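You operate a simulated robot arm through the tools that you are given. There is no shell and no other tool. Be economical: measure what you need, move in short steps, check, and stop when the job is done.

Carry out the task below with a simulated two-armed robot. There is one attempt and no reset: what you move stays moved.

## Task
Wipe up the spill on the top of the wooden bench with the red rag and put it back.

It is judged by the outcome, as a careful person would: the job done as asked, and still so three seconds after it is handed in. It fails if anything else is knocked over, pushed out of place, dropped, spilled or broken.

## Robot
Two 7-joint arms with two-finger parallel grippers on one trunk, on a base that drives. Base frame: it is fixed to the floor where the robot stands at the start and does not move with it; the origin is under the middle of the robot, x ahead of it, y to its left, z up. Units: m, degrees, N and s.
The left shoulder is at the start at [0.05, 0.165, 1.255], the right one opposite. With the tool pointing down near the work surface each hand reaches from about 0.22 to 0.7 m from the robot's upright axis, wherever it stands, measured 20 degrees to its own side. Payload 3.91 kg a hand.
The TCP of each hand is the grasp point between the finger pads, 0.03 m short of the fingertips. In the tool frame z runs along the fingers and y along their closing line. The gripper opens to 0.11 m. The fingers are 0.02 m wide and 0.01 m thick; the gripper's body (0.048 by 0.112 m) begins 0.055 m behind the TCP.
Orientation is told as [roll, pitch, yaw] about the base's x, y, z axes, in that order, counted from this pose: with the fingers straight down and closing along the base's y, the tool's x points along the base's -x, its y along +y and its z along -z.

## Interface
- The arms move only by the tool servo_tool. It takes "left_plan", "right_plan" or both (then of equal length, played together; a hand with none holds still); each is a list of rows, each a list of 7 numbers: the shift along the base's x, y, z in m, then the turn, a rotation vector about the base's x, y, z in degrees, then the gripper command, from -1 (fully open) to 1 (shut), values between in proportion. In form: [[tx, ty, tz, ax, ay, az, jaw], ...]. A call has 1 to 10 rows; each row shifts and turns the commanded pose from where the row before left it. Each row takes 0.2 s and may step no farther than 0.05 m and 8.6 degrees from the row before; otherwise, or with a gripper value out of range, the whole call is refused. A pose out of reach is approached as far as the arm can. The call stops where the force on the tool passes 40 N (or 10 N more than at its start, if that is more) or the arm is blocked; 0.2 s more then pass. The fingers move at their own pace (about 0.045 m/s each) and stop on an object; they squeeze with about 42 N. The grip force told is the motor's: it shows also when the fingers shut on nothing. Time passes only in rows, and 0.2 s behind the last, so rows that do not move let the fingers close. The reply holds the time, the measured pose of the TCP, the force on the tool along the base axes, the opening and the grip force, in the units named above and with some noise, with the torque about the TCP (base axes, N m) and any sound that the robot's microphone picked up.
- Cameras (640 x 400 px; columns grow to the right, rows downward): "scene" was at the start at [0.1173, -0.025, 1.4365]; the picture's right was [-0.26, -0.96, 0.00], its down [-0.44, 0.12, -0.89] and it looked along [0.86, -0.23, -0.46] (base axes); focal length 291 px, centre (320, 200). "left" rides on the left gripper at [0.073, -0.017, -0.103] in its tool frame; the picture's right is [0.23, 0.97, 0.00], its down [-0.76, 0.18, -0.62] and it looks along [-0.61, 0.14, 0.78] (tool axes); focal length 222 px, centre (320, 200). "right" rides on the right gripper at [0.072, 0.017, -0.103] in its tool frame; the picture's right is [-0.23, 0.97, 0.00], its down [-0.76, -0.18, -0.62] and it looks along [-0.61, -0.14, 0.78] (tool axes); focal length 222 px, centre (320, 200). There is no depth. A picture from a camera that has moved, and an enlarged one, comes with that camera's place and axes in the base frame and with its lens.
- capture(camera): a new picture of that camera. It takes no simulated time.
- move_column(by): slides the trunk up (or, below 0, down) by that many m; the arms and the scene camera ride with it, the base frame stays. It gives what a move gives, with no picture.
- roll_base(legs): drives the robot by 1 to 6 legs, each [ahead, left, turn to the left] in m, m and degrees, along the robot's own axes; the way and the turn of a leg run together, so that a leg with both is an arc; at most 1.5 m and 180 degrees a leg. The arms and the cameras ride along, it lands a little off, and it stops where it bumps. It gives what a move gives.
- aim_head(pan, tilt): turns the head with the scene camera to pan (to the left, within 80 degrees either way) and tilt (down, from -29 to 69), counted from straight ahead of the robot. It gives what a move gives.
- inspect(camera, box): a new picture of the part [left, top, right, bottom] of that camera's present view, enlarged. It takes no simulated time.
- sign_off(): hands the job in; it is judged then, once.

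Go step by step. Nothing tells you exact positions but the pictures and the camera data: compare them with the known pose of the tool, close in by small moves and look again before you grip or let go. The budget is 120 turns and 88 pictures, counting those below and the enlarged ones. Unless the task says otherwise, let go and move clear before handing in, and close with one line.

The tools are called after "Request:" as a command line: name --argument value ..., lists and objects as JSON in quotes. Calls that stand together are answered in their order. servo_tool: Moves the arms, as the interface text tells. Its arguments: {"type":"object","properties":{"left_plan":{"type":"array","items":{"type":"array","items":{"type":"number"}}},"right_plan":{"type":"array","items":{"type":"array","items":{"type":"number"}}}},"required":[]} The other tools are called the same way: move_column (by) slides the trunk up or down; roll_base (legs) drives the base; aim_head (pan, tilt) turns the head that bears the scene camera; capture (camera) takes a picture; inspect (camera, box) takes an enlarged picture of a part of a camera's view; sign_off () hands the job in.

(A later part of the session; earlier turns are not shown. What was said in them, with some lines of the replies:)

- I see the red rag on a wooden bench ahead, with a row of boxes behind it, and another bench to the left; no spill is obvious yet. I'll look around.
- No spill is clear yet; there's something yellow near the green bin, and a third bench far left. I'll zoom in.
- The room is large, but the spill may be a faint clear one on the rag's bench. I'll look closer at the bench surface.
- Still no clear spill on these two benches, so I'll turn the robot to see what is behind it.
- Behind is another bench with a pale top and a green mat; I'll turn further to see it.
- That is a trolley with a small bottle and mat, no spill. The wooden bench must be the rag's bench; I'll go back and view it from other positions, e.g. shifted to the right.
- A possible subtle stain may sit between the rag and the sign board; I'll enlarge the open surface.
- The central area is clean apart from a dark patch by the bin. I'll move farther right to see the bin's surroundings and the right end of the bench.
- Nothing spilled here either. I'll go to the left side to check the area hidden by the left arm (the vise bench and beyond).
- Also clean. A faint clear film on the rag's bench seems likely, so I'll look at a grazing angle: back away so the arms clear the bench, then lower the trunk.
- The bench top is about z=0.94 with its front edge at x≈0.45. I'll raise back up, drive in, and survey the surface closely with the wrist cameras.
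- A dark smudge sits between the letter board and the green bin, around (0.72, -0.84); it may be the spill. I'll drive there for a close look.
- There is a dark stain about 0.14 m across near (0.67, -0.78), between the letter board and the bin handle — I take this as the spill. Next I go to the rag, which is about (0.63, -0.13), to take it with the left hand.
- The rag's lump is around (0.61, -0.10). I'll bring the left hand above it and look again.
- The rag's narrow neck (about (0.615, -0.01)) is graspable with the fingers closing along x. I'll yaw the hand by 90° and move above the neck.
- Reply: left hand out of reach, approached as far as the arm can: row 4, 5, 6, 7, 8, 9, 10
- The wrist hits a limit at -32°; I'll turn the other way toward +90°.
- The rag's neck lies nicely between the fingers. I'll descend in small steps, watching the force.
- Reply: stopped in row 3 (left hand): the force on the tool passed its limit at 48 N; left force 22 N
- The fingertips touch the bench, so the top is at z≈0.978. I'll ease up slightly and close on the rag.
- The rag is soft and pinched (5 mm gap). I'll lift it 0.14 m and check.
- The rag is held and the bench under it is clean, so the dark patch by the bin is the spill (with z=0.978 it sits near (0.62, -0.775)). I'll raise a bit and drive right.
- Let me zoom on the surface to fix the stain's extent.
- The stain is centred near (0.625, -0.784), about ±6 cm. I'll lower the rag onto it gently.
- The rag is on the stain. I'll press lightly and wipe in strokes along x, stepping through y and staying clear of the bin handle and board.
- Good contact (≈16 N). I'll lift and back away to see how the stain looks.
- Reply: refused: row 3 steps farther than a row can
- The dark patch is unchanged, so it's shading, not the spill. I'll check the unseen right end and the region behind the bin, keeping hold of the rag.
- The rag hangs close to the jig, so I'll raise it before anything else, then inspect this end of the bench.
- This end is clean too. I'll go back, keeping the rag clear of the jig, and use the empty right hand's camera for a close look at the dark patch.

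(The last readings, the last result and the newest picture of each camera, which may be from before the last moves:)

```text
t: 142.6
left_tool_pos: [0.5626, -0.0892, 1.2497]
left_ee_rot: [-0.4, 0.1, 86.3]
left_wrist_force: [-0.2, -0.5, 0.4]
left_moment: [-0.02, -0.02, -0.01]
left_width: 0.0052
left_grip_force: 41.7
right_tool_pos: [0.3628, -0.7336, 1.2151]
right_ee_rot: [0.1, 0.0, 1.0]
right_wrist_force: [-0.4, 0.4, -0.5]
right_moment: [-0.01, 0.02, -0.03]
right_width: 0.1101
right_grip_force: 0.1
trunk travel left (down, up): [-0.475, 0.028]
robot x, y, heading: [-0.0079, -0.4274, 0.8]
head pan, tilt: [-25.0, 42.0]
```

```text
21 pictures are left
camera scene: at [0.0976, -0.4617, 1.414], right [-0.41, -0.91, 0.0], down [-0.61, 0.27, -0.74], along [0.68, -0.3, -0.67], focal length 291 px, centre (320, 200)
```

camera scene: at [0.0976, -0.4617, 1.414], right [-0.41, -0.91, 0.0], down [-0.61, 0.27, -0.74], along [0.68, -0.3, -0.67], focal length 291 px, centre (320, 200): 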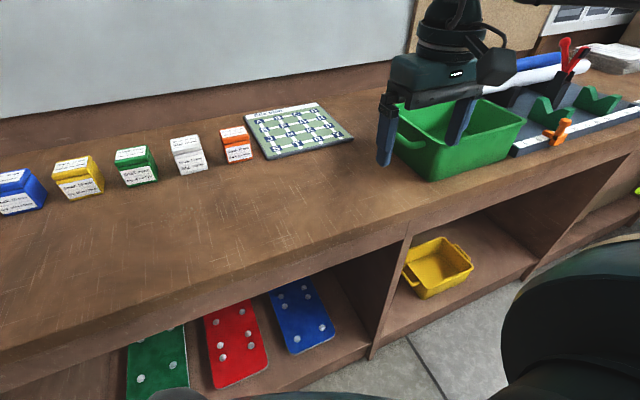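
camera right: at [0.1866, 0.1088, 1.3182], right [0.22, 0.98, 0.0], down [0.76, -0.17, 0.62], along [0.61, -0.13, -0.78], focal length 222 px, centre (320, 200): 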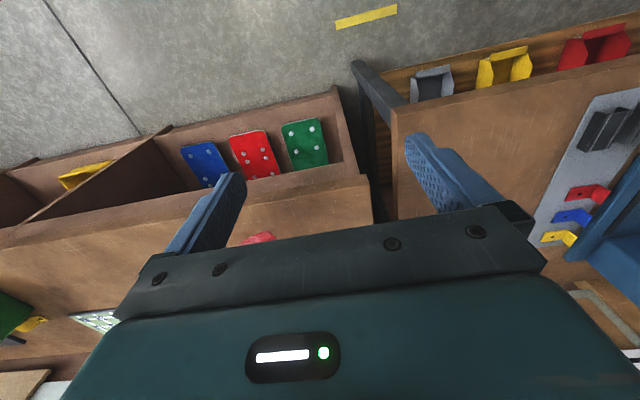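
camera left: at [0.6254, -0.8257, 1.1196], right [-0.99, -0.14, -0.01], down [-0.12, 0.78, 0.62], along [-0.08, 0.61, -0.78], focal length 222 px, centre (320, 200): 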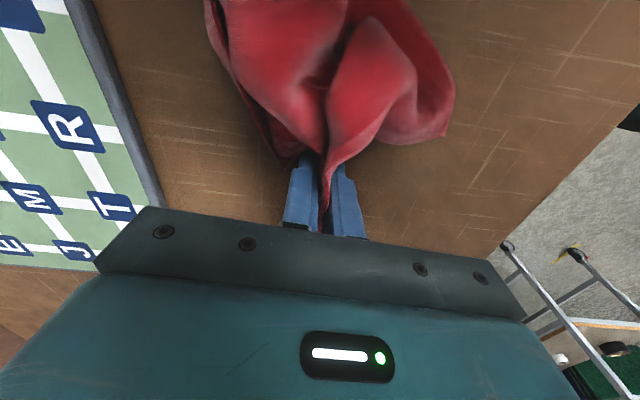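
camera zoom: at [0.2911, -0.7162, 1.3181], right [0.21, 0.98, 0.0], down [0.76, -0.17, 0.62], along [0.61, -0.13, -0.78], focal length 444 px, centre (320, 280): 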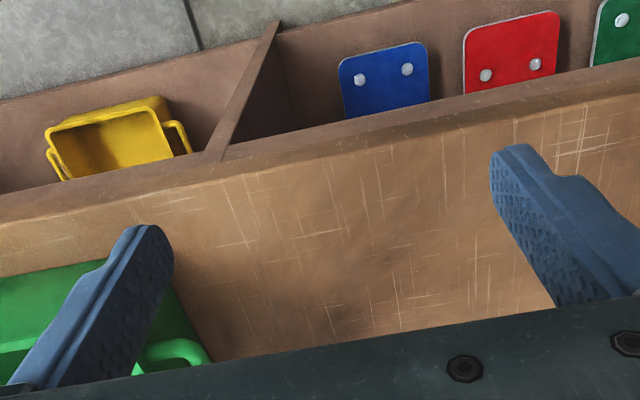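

Request:
inspect --camera "scene" --box '[230, 130, 430, 255]'

Request:
inspect --camera "scene" --box '[0, 150, 280, 325]'

```text
3.20 times, centred on (330, 192) of scene
camera zoom: at [0.0976, -0.4617, 1.414], right [-0.41, -0.91, 0.0], down [-0.61, 0.27, -0.74], along [0.68, -0.3, -0.67], focal length 931 px, centre (288, 224)
```

zoom: 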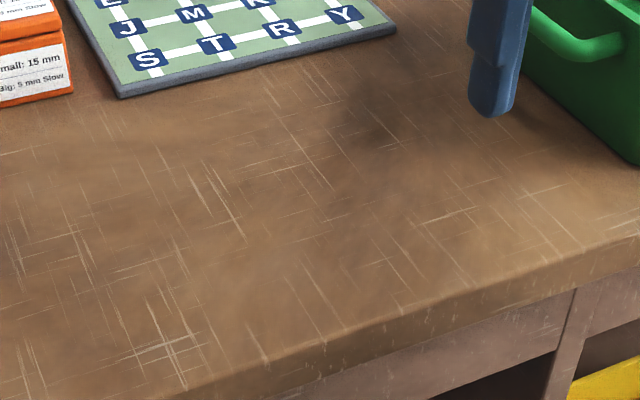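

```text
2.29 times, centred on (140, 238) of scene
camera zoom: at [0.0976, -0.4617, 1.414], right [-0.41, -0.91, 0.0], down [-0.61, 0.27, -0.74], along [0.68, -0.3, -0.67], focal length 665 px, centre (731, 114)
```

zoom: 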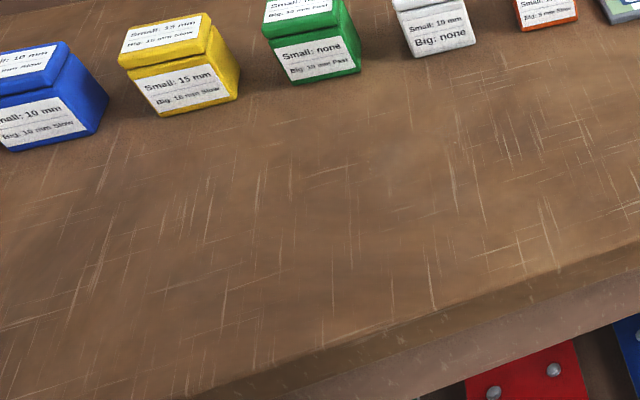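

A distinct dark smudge remains at about (0.627, -0.766), and it seems smaller than before, so it looks partly wiped. I'll return and wipe more thoroughly, in both directions.

Request:
roll_base --legs '[[0.055, -0.51, 0]]'

Request:
aim_head --pan 8 --tilt 45

Request:
inspect --camera "scene" --box '[160, 110, 360, 235]'

```text
t: 147.6
left_tool_pos: [0.6253, -0.5956, 1.2502]
left_ee_rot: [-0.4, 0.1, 86.1]
left_wrist_force: [-0.7, -0.9, -1.0]
left_moment: [-0.02, 0.02, 0.0]
left_width: 0.0051
left_grip_force: 41.9
right_tool_pos: [0.4246, -1.2387, 1.2154]
right_ee_rot: [0.1, 0.0, 0.9]
right_wrist_force: [0.0, 0.6, 0.6]
right_moment: [0.01, 0.02, 0.02]
right_width: 0.1101
right_grip_force: 0.1
trunk travel left (down, up): [-0.475, 0.028]
robot x, y, heading: [0.0577, -0.9307, 0.7]
head pan, tilt: [-25.0, 42.0]
```

```text
t: 148.6
left_tool_pos: [0.6237, -0.5946, 1.2498]
left_ee_rot: [-0.5, 0.1, 86.2]
left_wrist_force: [0.5, -0.4, -0.6]
left_moment: [0.0, 0.01, 0.01]
left_width: 0.0051
left_grip_force: 42.0
right_tool_pos: [0.424, -1.2372, 1.2152]
right_ee_rot: [0.0, 0.1, 0.8]
right_wrist_force: [-0.7, 0.1, -0.1]
right_moment: [-0.04, 0.04, 0.01]
right_width: 0.11
right_grip_force: 0.0
trunk travel left (down, up): [-0.475, 0.028]
robot x, y, heading: [0.0545, -0.9307, 0.9]
head pan, tilt: [8.0, 45.0]
```

```text
3.20 times, centred on (260, 172) of scene
camera zoom: at [0.1638, -0.9194, 1.4096], right [0.15, -0.99, 0.0], down [-0.7, -0.11, -0.71], along [0.7, 0.11, -0.71], focal length 931 px, centre (512, 288)
```

zoom: 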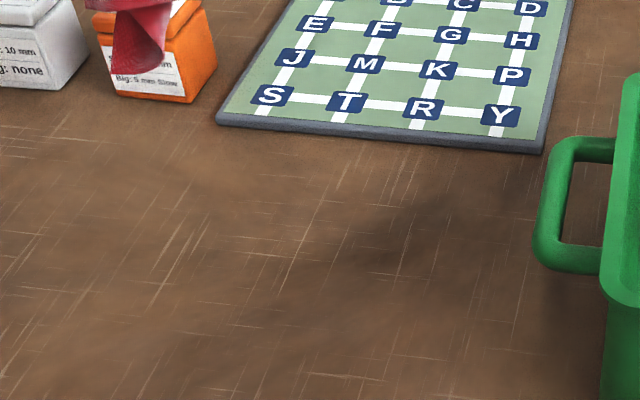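

I'll lower again at (0.60, -0.70) and wipe along y with steps in x across the whole patch.

Request:
servo_tool --left_plan '[[-0.01, -0.025, -0.04, 0, 0, 0, 1], [-0.01, -0.025, -0.04, 0, 0, 0, 1], [-0.01, -0.025, -0.04, 0, 0, 0, 1], [-0.01, -0.025, -0.04, 0, 0, 0, 1], [-0.01, 0, -0.04, 0, 0, 0, 1], [0, 0, -0.025, 0, 0, 0, 1], [0, 0, -0.012, 0, 0, 0, 1], [0, -0.01, -0.003, 0, 0, 0, 1]]'

Request:
servo_tool --left_plan '[[0, -0.03, 0, 0, 0, 0, 1], [0, -0.03, 0, 0, 0, 0, 1], [0, -0.03, 0, 0, 0, 0, 1], [0.02, 0.03, 0, 0, 0, 0, 1], [0, 0.03, 0, 0, 0, 0, 1], [0, 0.03, 0, 0, 0, 0, 1], [0.02, -0.03, 0, 0, 0, 0, 1], [0, -0.03, 0, 0, 0, 0, 1], [0, -0.03, 0, 0, 0, 0, 1], [0.02, 0.03, 0, 0, 0, 0, 1]]'

Request:
servo_tool --left_plan '[[0, 0.03, 0, 0, 0, 0, 1], [0, 0.03, 0, 0, 0, 0, 1], [0.02, -0.03, 0, 0, 0, 0, 1], [0, -0.03, 0, 0, 0, 0, 1], [0, -0.03, 0, 0, 0, 0, 1], [0.02, 0.03, 0, 0, 0, 0, 1], [0, 0.03, 0, 0, 0, 0, 1], [0, 0.03, 0, 0, 0, 0, 1], [0.015, -0.03, 0, 0, 0, 0, 1], [0, -0.03, 0, 0, 0, 0, 1]]'

Request:
capture --camera "scene"

```text
t: 150.3
left_tool_pos: [0.5747, -0.7042, 1.0134]
left_ee_rot: [-0.6, 0.2, 86.2]
left_wrist_force: [0.1, 3.8, 15.8]
left_moment: [0.0, -0.1, 0.05]
left_width: 0.005
left_grip_force: 41.8
right_tool_pos: [0.4234, -1.2383, 1.2159]
right_ee_rot: [0.1, 0.0, 0.9]
right_wrist_force: [-0.2, -0.4, 0.2]
right_moment: [0.01, 0.01, 0.0]
right_width: 0.1098
right_grip_force: 0.1
trunk travel left (down, up): [-0.475, 0.028]
robot x, y, heading: [0.0537, -0.931, 0.9]
head pan, tilt: [8.0, 45.0]
```

```text
t: 152.6
left_tool_pos: [0.6332, -0.7677, 1.0127]
left_ee_rot: [-0.5, 0.4, 86.1]
left_wrist_force: [-1.3, -5.2, 20.1]
left_moment: [-0.3, -0.15, -0.08]
left_width: 0.0051
left_grip_force: 42.1
right_tool_pos: [0.4236, -1.2371, 1.2152]
right_ee_rot: [0.1, -0.1, 0.9]
right_wrist_force: [0.6, -0.4, 0.7]
right_moment: [0.01, 0.01, 0.01]
right_width: 0.11
right_grip_force: 0.1
trunk travel left (down, up): [-0.475, 0.028]
robot x, y, heading: [0.0561, -0.9291, 1.0]
head pan, tilt: [8.0, 45.0]
```

```text
t: 154.8
left_tool_pos: [0.6876, -0.7631, 1.013]
left_ee_rot: [-0.8, 0.0, 86.3]
left_wrist_force: [-0.2, 4.2, 23.3]
left_moment: [-0.04, -0.21, 0.03]
left_width: 0.0051
left_grip_force: 42.0
right_tool_pos: [0.4212, -1.2376, 1.2149]
right_ee_rot: [0.1, -0.1, 0.8]
right_wrist_force: [0.5, -0.8, 0.7]
right_moment: [0.0, 0.04, -0.01]
right_width: 0.1101
right_grip_force: 0.1
trunk travel left (down, up): [-0.475, 0.028]
robot x, y, heading: [0.0551, -0.9304, 0.8]
head pan, tilt: [8.0, 45.0]
```

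```text
17 pictures are left
camera scene: at [0.161, -0.9195, 1.41], right [0.15, -0.99, 0.0], down [-0.7, -0.11, -0.71], along [0.7, 0.11, -0.71], focal length 291 px, centre (320, 200)
```

scene: 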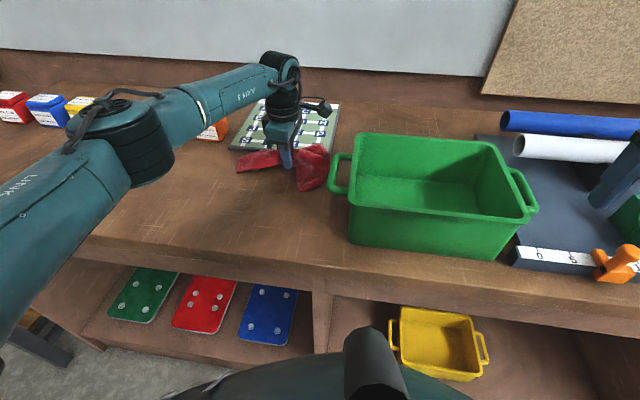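

I'll lift clear and compare from the same viewpoint.

Request:
servo_tool --left_plan '[[-0.02, 0.01, 0.03, 0, 0, 0, 1], [-0.02, 0.03, 0.03, 0, 0, 0, 1], [-0.02, 0.03, 0.03, 0, 0, 0, 1], [0, 0.03, 0.035, 0, 0, 0, 1], [0, 0.03, 0.035, 0, 0, 0, 1], [0, 0.03, 0.035, 0, 0, 0, 1], [0, 0.01, 0.035, 0, 0, 0, 1]]'

Request:
inspect --camera "scene" --box '[160, 110, 360, 235]'

```text
t: 156.3
left_tool_pos: [0.629, -0.5941, 1.2416]
left_ee_rot: [-0.3, 0.2, 86.1]
left_wrist_force: [-1.1, -0.5, -0.1]
left_moment: [0.01, -0.02, 0.04]
left_width: 0.005
left_grip_force: 41.9
right_tool_pos: [0.4241, -1.2385, 1.2152]
right_ee_rot: [0.2, 0.0, 0.9]
right_wrist_force: [0.0, 0.3, 0.0]
right_moment: [0.02, 0.01, 0.0]
right_width: 0.1102
right_grip_force: 0.0
trunk travel left (down, up): [-0.475, 0.028]
robot x, y, heading: [0.0512, -0.9324, 0.7]
head pan, tilt: [8.0, 45.0]
```

```text
3.20 times, centred on (260, 172) of scene
camera zoom: at [0.1635, -0.9199, 1.4096], right [0.15, -0.99, 0.0], down [-0.7, -0.11, -0.71], along [0.7, 0.11, -0.71], focal length 931 px, centre (512, 288)
```

zoom: 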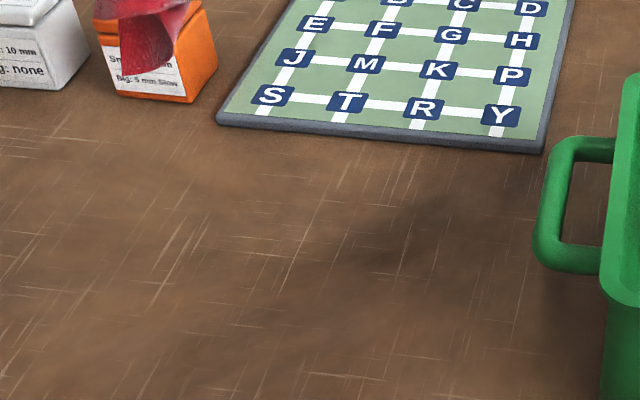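

The patch is unchanged even after firm wiping, so it is shading in the wood. The only unchecked wooden top nearby is the left (vise) bench's far end; I'll take the rag there and look.

Request:
roll_base --legs '[[-0.4, 0, 0], [0, 1.25, 0], [0, 0, 35]]'

Request:
aim_head --pan 0 --tilt 32

Request:
capture --camera "scene"

```text
t: 171.0
left_tool_pos: [-0.1064, 0.8902, 1.2401]
left_ee_rot: [-0.6, 0.2, 122.3]
left_wrist_force: [-0.3, -0.4, -0.1]
left_moment: [0.0, -0.02, -0.08]
left_width: 0.0049
left_grip_force: 42.1
right_tool_pos: [0.1079, 0.2499, 1.2146]
right_ee_rot: [0.0, 0.1, 37.0]
right_wrist_force: [0.2, -0.1, 0.5]
right_moment: [0.02, 0.0, -0.01]
right_width: 0.11
right_grip_force: 0.1
trunk travel left (down, up): [-0.475, 0.028]
robot x, y, heading: [-0.371, 0.2798, 37.1]
head pan, tilt: [8.0, 45.0]
```

```text
t: 171.8
left_tool_pos: [-0.1061, 0.89, 1.2406]
left_ee_rot: [-0.4, 0.1, 122.3]
left_wrist_force: [0.1, -0.2, -0.3]
left_moment: [-0.01, 0.02, -0.11]
left_width: 0.0051
left_grip_force: 42.7
right_tool_pos: [0.1081, 0.2491, 1.215]
right_ee_rot: [0.0, 0.0, 36.9]
right_wrist_force: [-0.5, 0.5, 0.4]
right_moment: [-0.01, 0.03, -0.01]
right_width: 0.1102
right_grip_force: 0.0
trunk travel left (down, up): [-0.475, 0.028]
robot x, y, heading: [-0.3724, 0.2793, 36.9]
head pan, tilt: [0.0, 32.0]
```

```text
15 pictures are left
camera scene: at [-0.2774, 0.3499, 1.429], right [0.6, -0.8, 0.0], down [-0.42, -0.32, -0.85], along [0.68, 0.51, -0.53], focal length 291 px, centre (320, 200)
```

scene: 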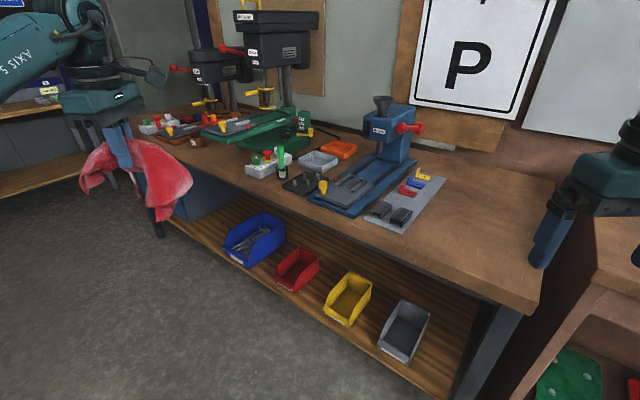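

Request:
inspect --camera "scene" --box '[400, 140, 600, 265]'

Request:
inspect --camera "scene" --box '[120, 90, 360, 240]'

```text
3.20 times, centred on (500, 202) of scene
camera zoom: at [-0.2774, 0.3499, 1.429], right [0.6, -0.8, 0.0], down [-0.42, -0.32, -0.85], along [0.68, 0.51, -0.53], focal length 931 px, centre (-256, 192)
```

zoom: 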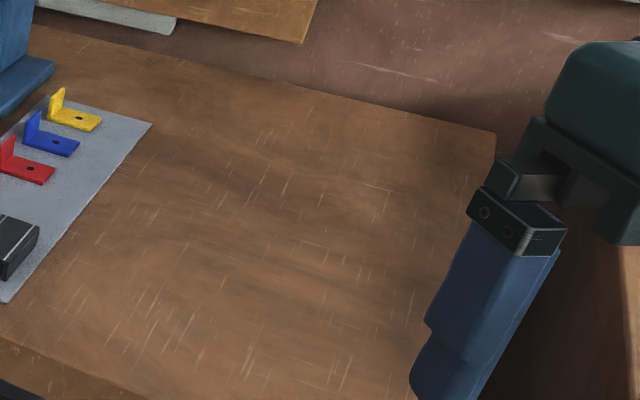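

```text
2.67 times, centred on (240, 165) of scene
camera zoom: at [-0.2774, 0.3499, 1.429], right [0.6, -0.8, 0.0], down [-0.42, -0.32, -0.85], along [0.68, 0.51, -0.53], focal length 776 px, centre (533, 293)
```

zoom: 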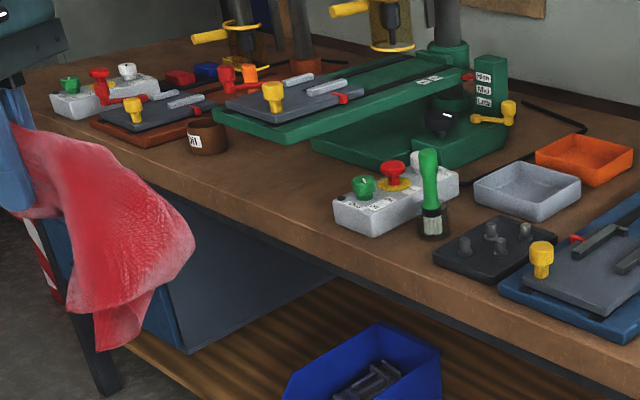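

No spill here. Comparing earlier zooms, a hazy, scratch-free zone with a small glint recurs at about (0.61, -0.345) on the rag's bench — possibly a clear puddle. I'll go look there closely.

Request:
roll_base --legs '[[0, 0, -36.9], [0, -0.78, 0], [0.42, 0, 0]]'

Request:
aim_head --pan 10 --tilt 45

Request:
inspect --camera "scene" --box '[170, 100, 410, 250]'

```text
t: 183.0
left_tool_pos: [0.6321, -0.1796, 1.24]
left_ee_rot: [-0.4, 0.1, 85.1]
left_wrist_force: [-0.1, -0.1, -0.3]
left_moment: [-0.01, -0.04, 0.1]
left_width: 0.0049
left_grip_force: 41.4
right_tool_pos: [0.4158, -0.8174, 1.2154]
right_ee_rot: [0.1, 0.0, -0.2]
right_wrist_force: [0.2, 0.5, -0.8]
right_moment: [0.02, 0.03, -0.01]
right_width: 0.11
right_grip_force: 0.0
trunk travel left (down, up): [-0.475, 0.028]
robot x, y, heading: [0.0506, -0.5075, -0.4]
head pan, tilt: [0.0, 32.0]
```

```text
t: 183.8
left_tool_pos: [0.6322, -0.1785, 1.241]
left_ee_rot: [-0.5, 0.0, 85.1]
left_wrist_force: [0.3, -0.1, -0.2]
left_moment: [0.0, 0.04, 0.08]
left_width: 0.0051
left_grip_force: 41.5
right_tool_pos: [0.4152, -0.8176, 1.2138]
right_ee_rot: [0.1, 0.0, -0.2]
right_wrist_force: [-0.2, 0.3, 0.3]
right_moment: [0.02, 0.0, 0.0]
right_width: 0.1099
right_grip_force: 0.1
trunk travel left (down, up): [-0.475, 0.028]
robot x, y, heading: [0.0505, -0.5073, -0.5]
head pan, tilt: [10.0, 45.0]
```

```text
2.67 times, centred on (290, 175) of scene
camera zoom: at [0.16, -0.4919, 1.4097], right [0.17, -0.99, 0.0], down [-0.7, -0.12, -0.71], along [0.7, 0.12, -0.71], focal length 776 px, centre (400, 267)
```

zoom: 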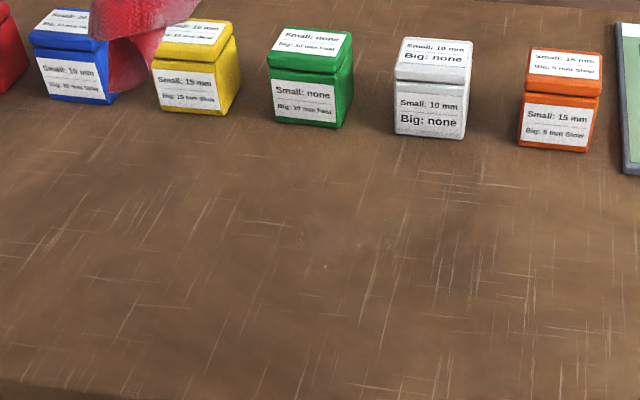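

Request:
inspect --camera "scene" --box '[250, 150, 346, 210]'

```text
6.67 times, centred on (298, 180) of scene
camera zoom: at [0.16, -0.4919, 1.4097], right [0.17, -0.99, 0.0], down [-0.7, -0.12, -0.71], along [0.7, 0.12, -0.71], focal length 1940 px, centre (467, 333)
```

zoom: 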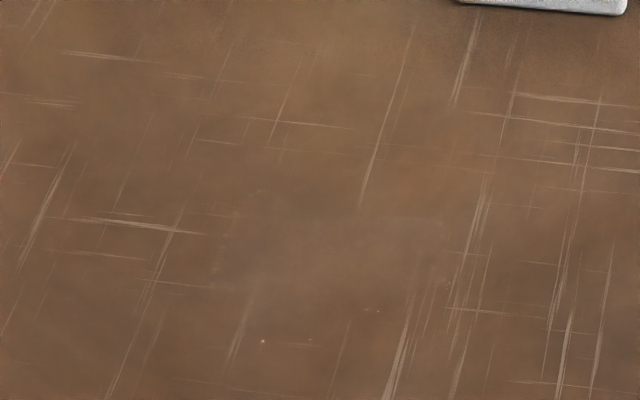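

Found it: a clear puddle with an edge and glints, covering about x 0.555–0.645, y -0.41 to -0.315. I'll lower the rag there and wipe it.

Request:
servo_tool --left_plan '[[-0.01, -0.03, -0.035, 0, 0, 0, 1], [-0.01, -0.03, -0.035, 0, 0, 0, 1], [-0.01, -0.03, -0.035, 0, 0, 0, 1], [0, -0.03, -0.035, 0, 0, 0, 1], [0, -0.02, -0.035, 0, 0, 0, 1], [0, 0, -0.035, 0, 0, 0, 1], [0, 0, -0.015, 0, 0, 0, 1], [0, 0, -0.005, 0, 0, 0, 1]]'

Request:
capture --camera "scene"

```text
t: 185.6
left_tool_pos: [0.6029, -0.3174, 1.0117]
left_ee_rot: [-0.7, 0.1, 85.2]
left_wrist_force: [1.3, 0.2, 8.9]
left_moment: [-0.05, -0.05, 0.08]
left_width: 0.0049
left_grip_force: 41.6
right_tool_pos: [0.4157, -0.8184, 1.2155]
right_ee_rot: [0.0, 0.0, -0.2]
right_wrist_force: [0.2, -0.2, 0.2]
right_moment: [0.02, 0.01, 0.01]
right_width: 0.1099
right_grip_force: 0.1
trunk travel left (down, up): [-0.475, 0.028]
robot x, y, heading: [0.0484, -0.5046, -0.3]
head pan, tilt: [10.0, 45.0]
```

```text
10 pictures are left
camera scene: at [0.1591, -0.492, 1.41], right [0.17, -0.99, 0.0], down [-0.7, -0.12, -0.71], along [0.7, 0.12, -0.71], focal length 291 px, centre (320, 200)
```

scene: 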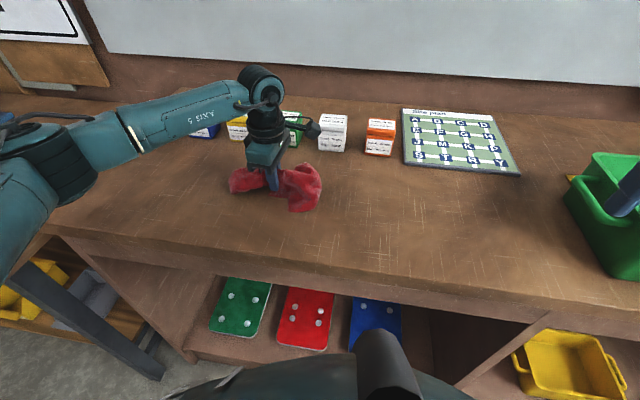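

Rag is on the puddle's edge with ~9 N. Now strokes along x stepping in y, then along y.

Request:
servo_tool --left_plan '[[-0.03, 0.01, -0.002, 0, 0, 0, 1], [-0.03, 0, 0, 0, 0, 0, 1], [0.035, -0.02, 0, 0, 0, 0, 1], [0.035, 0, 0, 0, 0, 0, 1], [0.035, 0, 0, 0, 0, 0, 1], [-0.035, -0.02, 0, 0, 0, 0, 1], [-0.035, 0, 0, 0, 0, 0, 1], [-0.035, 0, 0, 0, 0, 0, 1], [0.035, -0.02, 0, 0, 0, 0, 1], [0.035, 0, 0, 0, 0, 0, 1]]'

Request:
servo_tool --left_plan '[[0.035, 0, 0, 0, 0, 0, 1], [-0.035, -0.02, 0, 0, 0, 0, 1], [-0.035, 0, 0, 0, 0, 0, 1], [-0.035, 0, 0, 0, 0, 0, 1], [0.035, -0.02, 0, 0, 0, 0, 1], [0.035, 0, 0, 0, 0, 0, 1], [0.035, 0, 0, 0, 0, 0, 1], [-0.035, -0.02, 0, 0, 0, 0, 1], [-0.035, 0, 0, 0, 0, 0, 1], [-0.035, 0, 0, 0, 0, 0, 1]]'

Request:
servo_tool --left_plan '[[0.015, 0.04, 0, 0, 0, 0, 1], [0, 0.04, 0, 0, 0, 0, 1], [0, 0.04, 0, 0, 0, 0, 1], [0.025, -0.04, 0, 0, 0, 0, 1], [0, -0.04, 0, 0, 0, 0, 1], [0, -0.04, 0, 0, 0, 0, 1], [0.025, 0.04, 0, 0, 0, 0, 1], [0, 0.04, 0, 0, 0, 0, 1], [0, 0.04, 0, 0, 0, 0, 1], [0.025, -0.03, 0, 0, 0, 0, 1]]'

Request:
servo_tool --left_plan '[[0, -0.04, 0, 0, 0, 0, 1], [0, -0.04, 0, 0, 0, 0, 1], [-0.04, 0.02, 0, 0, 0, 0, 1], [-0.02, 0.03, 0, 0, 0, 0, 1], [0, 0.03, 0.03, 0, 0, 0, 1], [0, 0.035, 0.035, 0, 0, 0, 1], [0, 0.035, 0.035, 0, 0, 0, 1], [0, 0.035, 0.035, 0, 0, 0, 1], [0, 0.035, 0.035, 0, 0, 0, 1], [0, 0.01, 0.03, 0, 0, 0, 1]]'

Request:
inspect --camera "scene" --box '[250, 150, 346, 210]'

```text
t: 187.8
left_tool_pos: [0.6066, -0.3713, 1.0115]
left_ee_rot: [-0.6, 0.4, 84.9]
left_wrist_force: [-9.0, -3.3, 25.9]
left_moment: [-0.28, 0.12, -0.07]
left_width: 0.0048
left_grip_force: 42.1
right_tool_pos: [0.4112, -0.8189, 1.2156]
right_ee_rot: [0.2, -0.1, -0.3]
right_wrist_force: [-0.5, -0.2, 0.9]
right_moment: [0.0, -0.01, 0.0]
right_width: 0.11
right_grip_force: 0.0
trunk travel left (down, up): [-0.475, 0.028]
robot x, y, heading: [0.0524, -0.5041, -0.2]
head pan, tilt: [10.0, 45.0]
```

```text
t: 189.9
left_tool_pos: [0.543, -0.4318, 1.0136]
left_ee_rot: [-0.8, 0.2, 85.2]
left_wrist_force: [7.9, -0.6, 24.1]
left_moment: [-0.17, -0.47, 0.16]
left_width: 0.0051
left_grip_force: 41.7
right_tool_pos: [0.4141, -0.8182, 1.2151]
right_ee_rot: [0.1, -0.1, -0.2]
right_wrist_force: [-0.5, 0.1, -1.2]
right_moment: [0.02, -0.01, 0.01]
right_width: 0.11
right_grip_force: 0.0
trunk travel left (down, up): [-0.475, 0.028]
robot x, y, heading: [0.0495, -0.5012, -0.1]
head pan, tilt: [10.0, 45.0]
```

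```text
t: 192.3
left_tool_pos: [0.6329, -0.3339, 1.0119]
left_ee_rot: [-1.0, -0.3, 85.7]
left_wrist_force: [-3.2, 1.1, 15.3]
left_moment: [-0.06, 0.03, 0.02]
left_width: 0.0051
left_grip_force: 42.0
right_tool_pos: [0.4147, -0.8168, 1.216]
right_ee_rot: [0.1, 0.0, -0.2]
right_wrist_force: [-0.4, 0.3, 0.7]
right_moment: [-0.01, 0.01, 0.0]
right_width: 0.1098
right_grip_force: 0.1
trunk travel left (down, up): [-0.475, 0.028]
robot x, y, heading: [0.0511, -0.5065, -0.3]
head pan, tilt: [10.0, 45.0]
stopped in row 10 (left hand): the force on the tool passed its limit at 42 N (the readings are from after the stop); the commanded pose is now the measured one
```

```text
t: 194.5
left_tool_pos: [0.5733, -0.185, 1.2108]
left_ee_rot: [-0.5, -0.4, 85.6]
left_wrist_force: [1.3, 0.2, -0.9]
left_moment: [0.03, -0.01, 0.05]
left_width: 0.005
left_grip_force: 42.2
right_tool_pos: [0.415, -0.817, 1.215]
right_ee_rot: [0.1, -0.1, -0.2]
right_wrist_force: [-0.2, 0.5, -0.7]
right_moment: [0.02, 0.01, -0.01]
right_width: 0.1099
right_grip_force: 0.1
trunk travel left (down, up): [-0.475, 0.028]
robot x, y, heading: [0.0512, -0.5026, -0.3]
head pan, tilt: [10.0, 45.0]
```

```text
6.67 times, centred on (298, 180) of scene
camera zoom: at [0.1597, -0.4916, 1.4096], right [0.17, -0.99, 0.0], down [-0.7, -0.12, -0.71], along [0.7, 0.12, -0.71], focal length 1940 px, centre (467, 333)
```

zoom: 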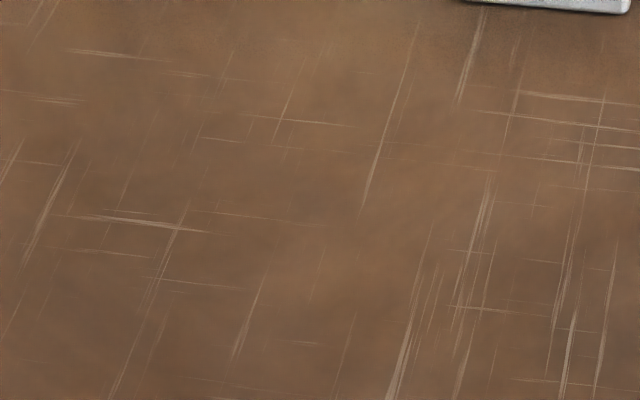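

The puddle, its edge and glints are gone. Now I'll return to the rag's original place: drive left 0.25 m and lower it there.

Request:
roll_base --legs '[[0, 0.25, 0]]'

```text
t: 197.2
left_tool_pos: [0.5754, 0.0632, 1.2103]
left_ee_rot: [-0.6, -0.2, 85.5]
left_wrist_force: [0.0, -0.1, -1.1]
left_moment: [0.0, 0.01, 0.07]
left_width: 0.0052
left_grip_force: 41.7
right_tool_pos: [0.4168, -0.5685, 1.2143]
right_ee_rot: [0.1, 0.0, -0.2]
right_wrist_force: [0.3, 1.2, -0.6]
right_moment: [0.01, 0.0, 0.0]
right_width: 0.1101
right_grip_force: 0.1
trunk travel left (down, up): [-0.475, 0.028]
robot x, y, heading: [0.0488, -0.2549, -0.3]
head pan, tilt: [10.0, 45.0]
```

Request:
servo_tool --left_plan '[[0.01, -0.04, -0.01, 0, 0, 0, 1], [0.01, -0.04, -0.02, 0, 0, 0, 1], [0.008, -0.04, -0.025, 0, 0, 0, 1], [0, -0.025, -0.035, 0, 0, 0, 1], [0, 0.005, -0.03, 0, 0, 0, 1], [0, 0.01, -0.03, 0, 0, 0, 1], [0, 0.012, -0.025, 0, 0, 0, 1], [0, 0.01, -0.018, 0, 0, 0, 1], [0, 0, 0, 0, 0, 0, 1]]'

Request:
capture --camera "scene"

```text
t: 199.2
left_tool_pos: [0.6035, -0.0452, 1.018]
left_ee_rot: [-0.6, -0.2, 85.5]
left_wrist_force: [0.5, -0.2, -0.5]
left_moment: [-0.01, 0.03, 0.08]
left_width: 0.0053
left_grip_force: 41.9
right_tool_pos: [0.4151, -0.5688, 1.2151]
right_ee_rot: [0.2, 0.0, -0.2]
right_wrist_force: [0.2, -0.7, 0.2]
right_moment: [-0.02, 0.0, 0.0]
right_width: 0.1099
right_grip_force: 0.0
trunk travel left (down, up): [-0.475, 0.028]
robot x, y, heading: [0.0537, -0.251, -0.4]
head pan, tilt: [10.0, 45.0]
```

```text
8 pictures are left
camera scene: at [0.161, -0.2428, 1.4096], right [0.17, -0.99, 0.0], down [-0.7, -0.12, -0.71], along [0.7, 0.12, -0.71], focal length 291 px, centre (320, 200)
```

scene: 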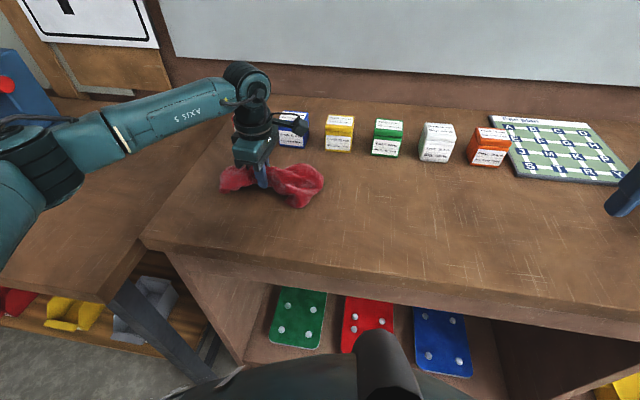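

The rag is back in its place; I'll open the fingers and lift straight up.

Request:
servo_tool --left_plan '[[0, 0, -0.003, 0, 0, 0, 0], [0, 0, 0, 0, 0, 0, 0], [0, 0, 0, 0, 0, 0, 0], [0, 0, 0, 0, 0, 0, 0], [0, 0, 0, 0, 0, 0, 0], [0, 0, 0.02, 0, 0, 0, 0], [0, 0, 0.04, 0, 0, 0, 0], [0, 0, 0.04, 0, 0, 0, 0], [0, 0, 0.04, 0, 0, 0, 0], [0, 0, 0.04, 0, 0, 0, 0]]'

Request:
capture --camera "scene"

```text
t: 201.4
left_tool_pos: [0.6027, -0.046, 1.195]
left_ee_rot: [-0.5, -0.3, 85.5]
left_wrist_force: [0.8, -0.8, -1.5]
left_moment: [0.01, -0.02, -0.01]
left_width: 0.055
left_grip_force: 0.1
right_tool_pos: [0.4156, -0.5693, 1.2151]
right_ee_rot: [0.2, 0.0, -0.2]
right_wrist_force: [-0.2, 0.0, -0.7]
right_moment: [-0.01, -0.02, 0.0]
right_width: 0.11
right_grip_force: 0.0
trunk travel left (down, up): [-0.475, 0.028]
robot x, y, heading: [0.0508, -0.2536, -0.2]
head pan, tilt: [10.0, 45.0]
```

```text
7 pictures are left
camera scene: at [0.1607, -0.2432, 1.4096], right [0.17, -0.99, 0.0], down [-0.7, -0.12, -0.71], along [0.7, 0.12, -0.71], focal length 291 px, centre (320, 200)
```

scene: 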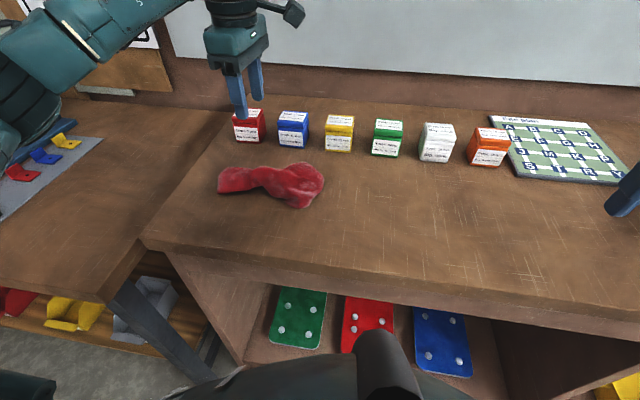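

The rag lies where it was and everything else is in place. One last check of the wiped area from this viewpoint.

Request:
inspect --camera "scene" --box '[310, 140, 470, 240]'

Request:
inspect --camera "scene" --box '[350, 165, 430, 215]'

```text
4.00 times, centred on (390, 190) of scene
camera zoom: at [0.1607, -0.2432, 1.4096], right [0.17, -0.99, 0.0], down [-0.7, -0.12, -0.71], along [0.7, 0.12, -0.71], focal length 1164 px, centre (40, 240)
```

zoom: 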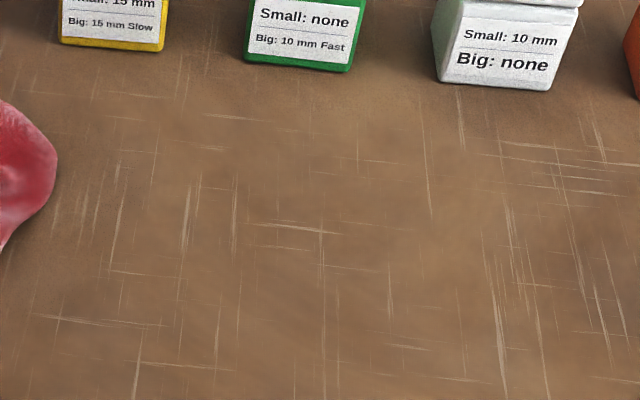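

```text
8.00 times, centred on (390, 190) of scene
camera zoom: at [0.1607, -0.2432, 1.4096], right [0.17, -0.99, 0.0], down [-0.7, -0.12, -0.71], along [0.7, 0.12, -0.71], focal length 2328 px, centre (-240, 280)
```

zoom: 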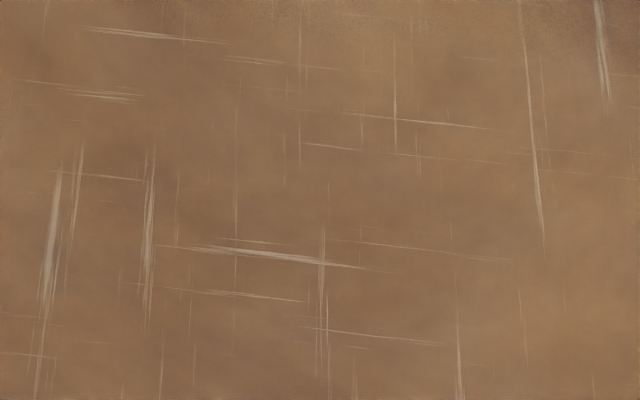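

The wiped area is clean, the rag is back, and the hand is open and clear, so I'm handing in.

Request:
sign_off

```text
The job is handed in.
```

I wiped the clear spill off the wooden bench with the red rag, put the rag back in its place, and nothing else looked moved in the last pictures.
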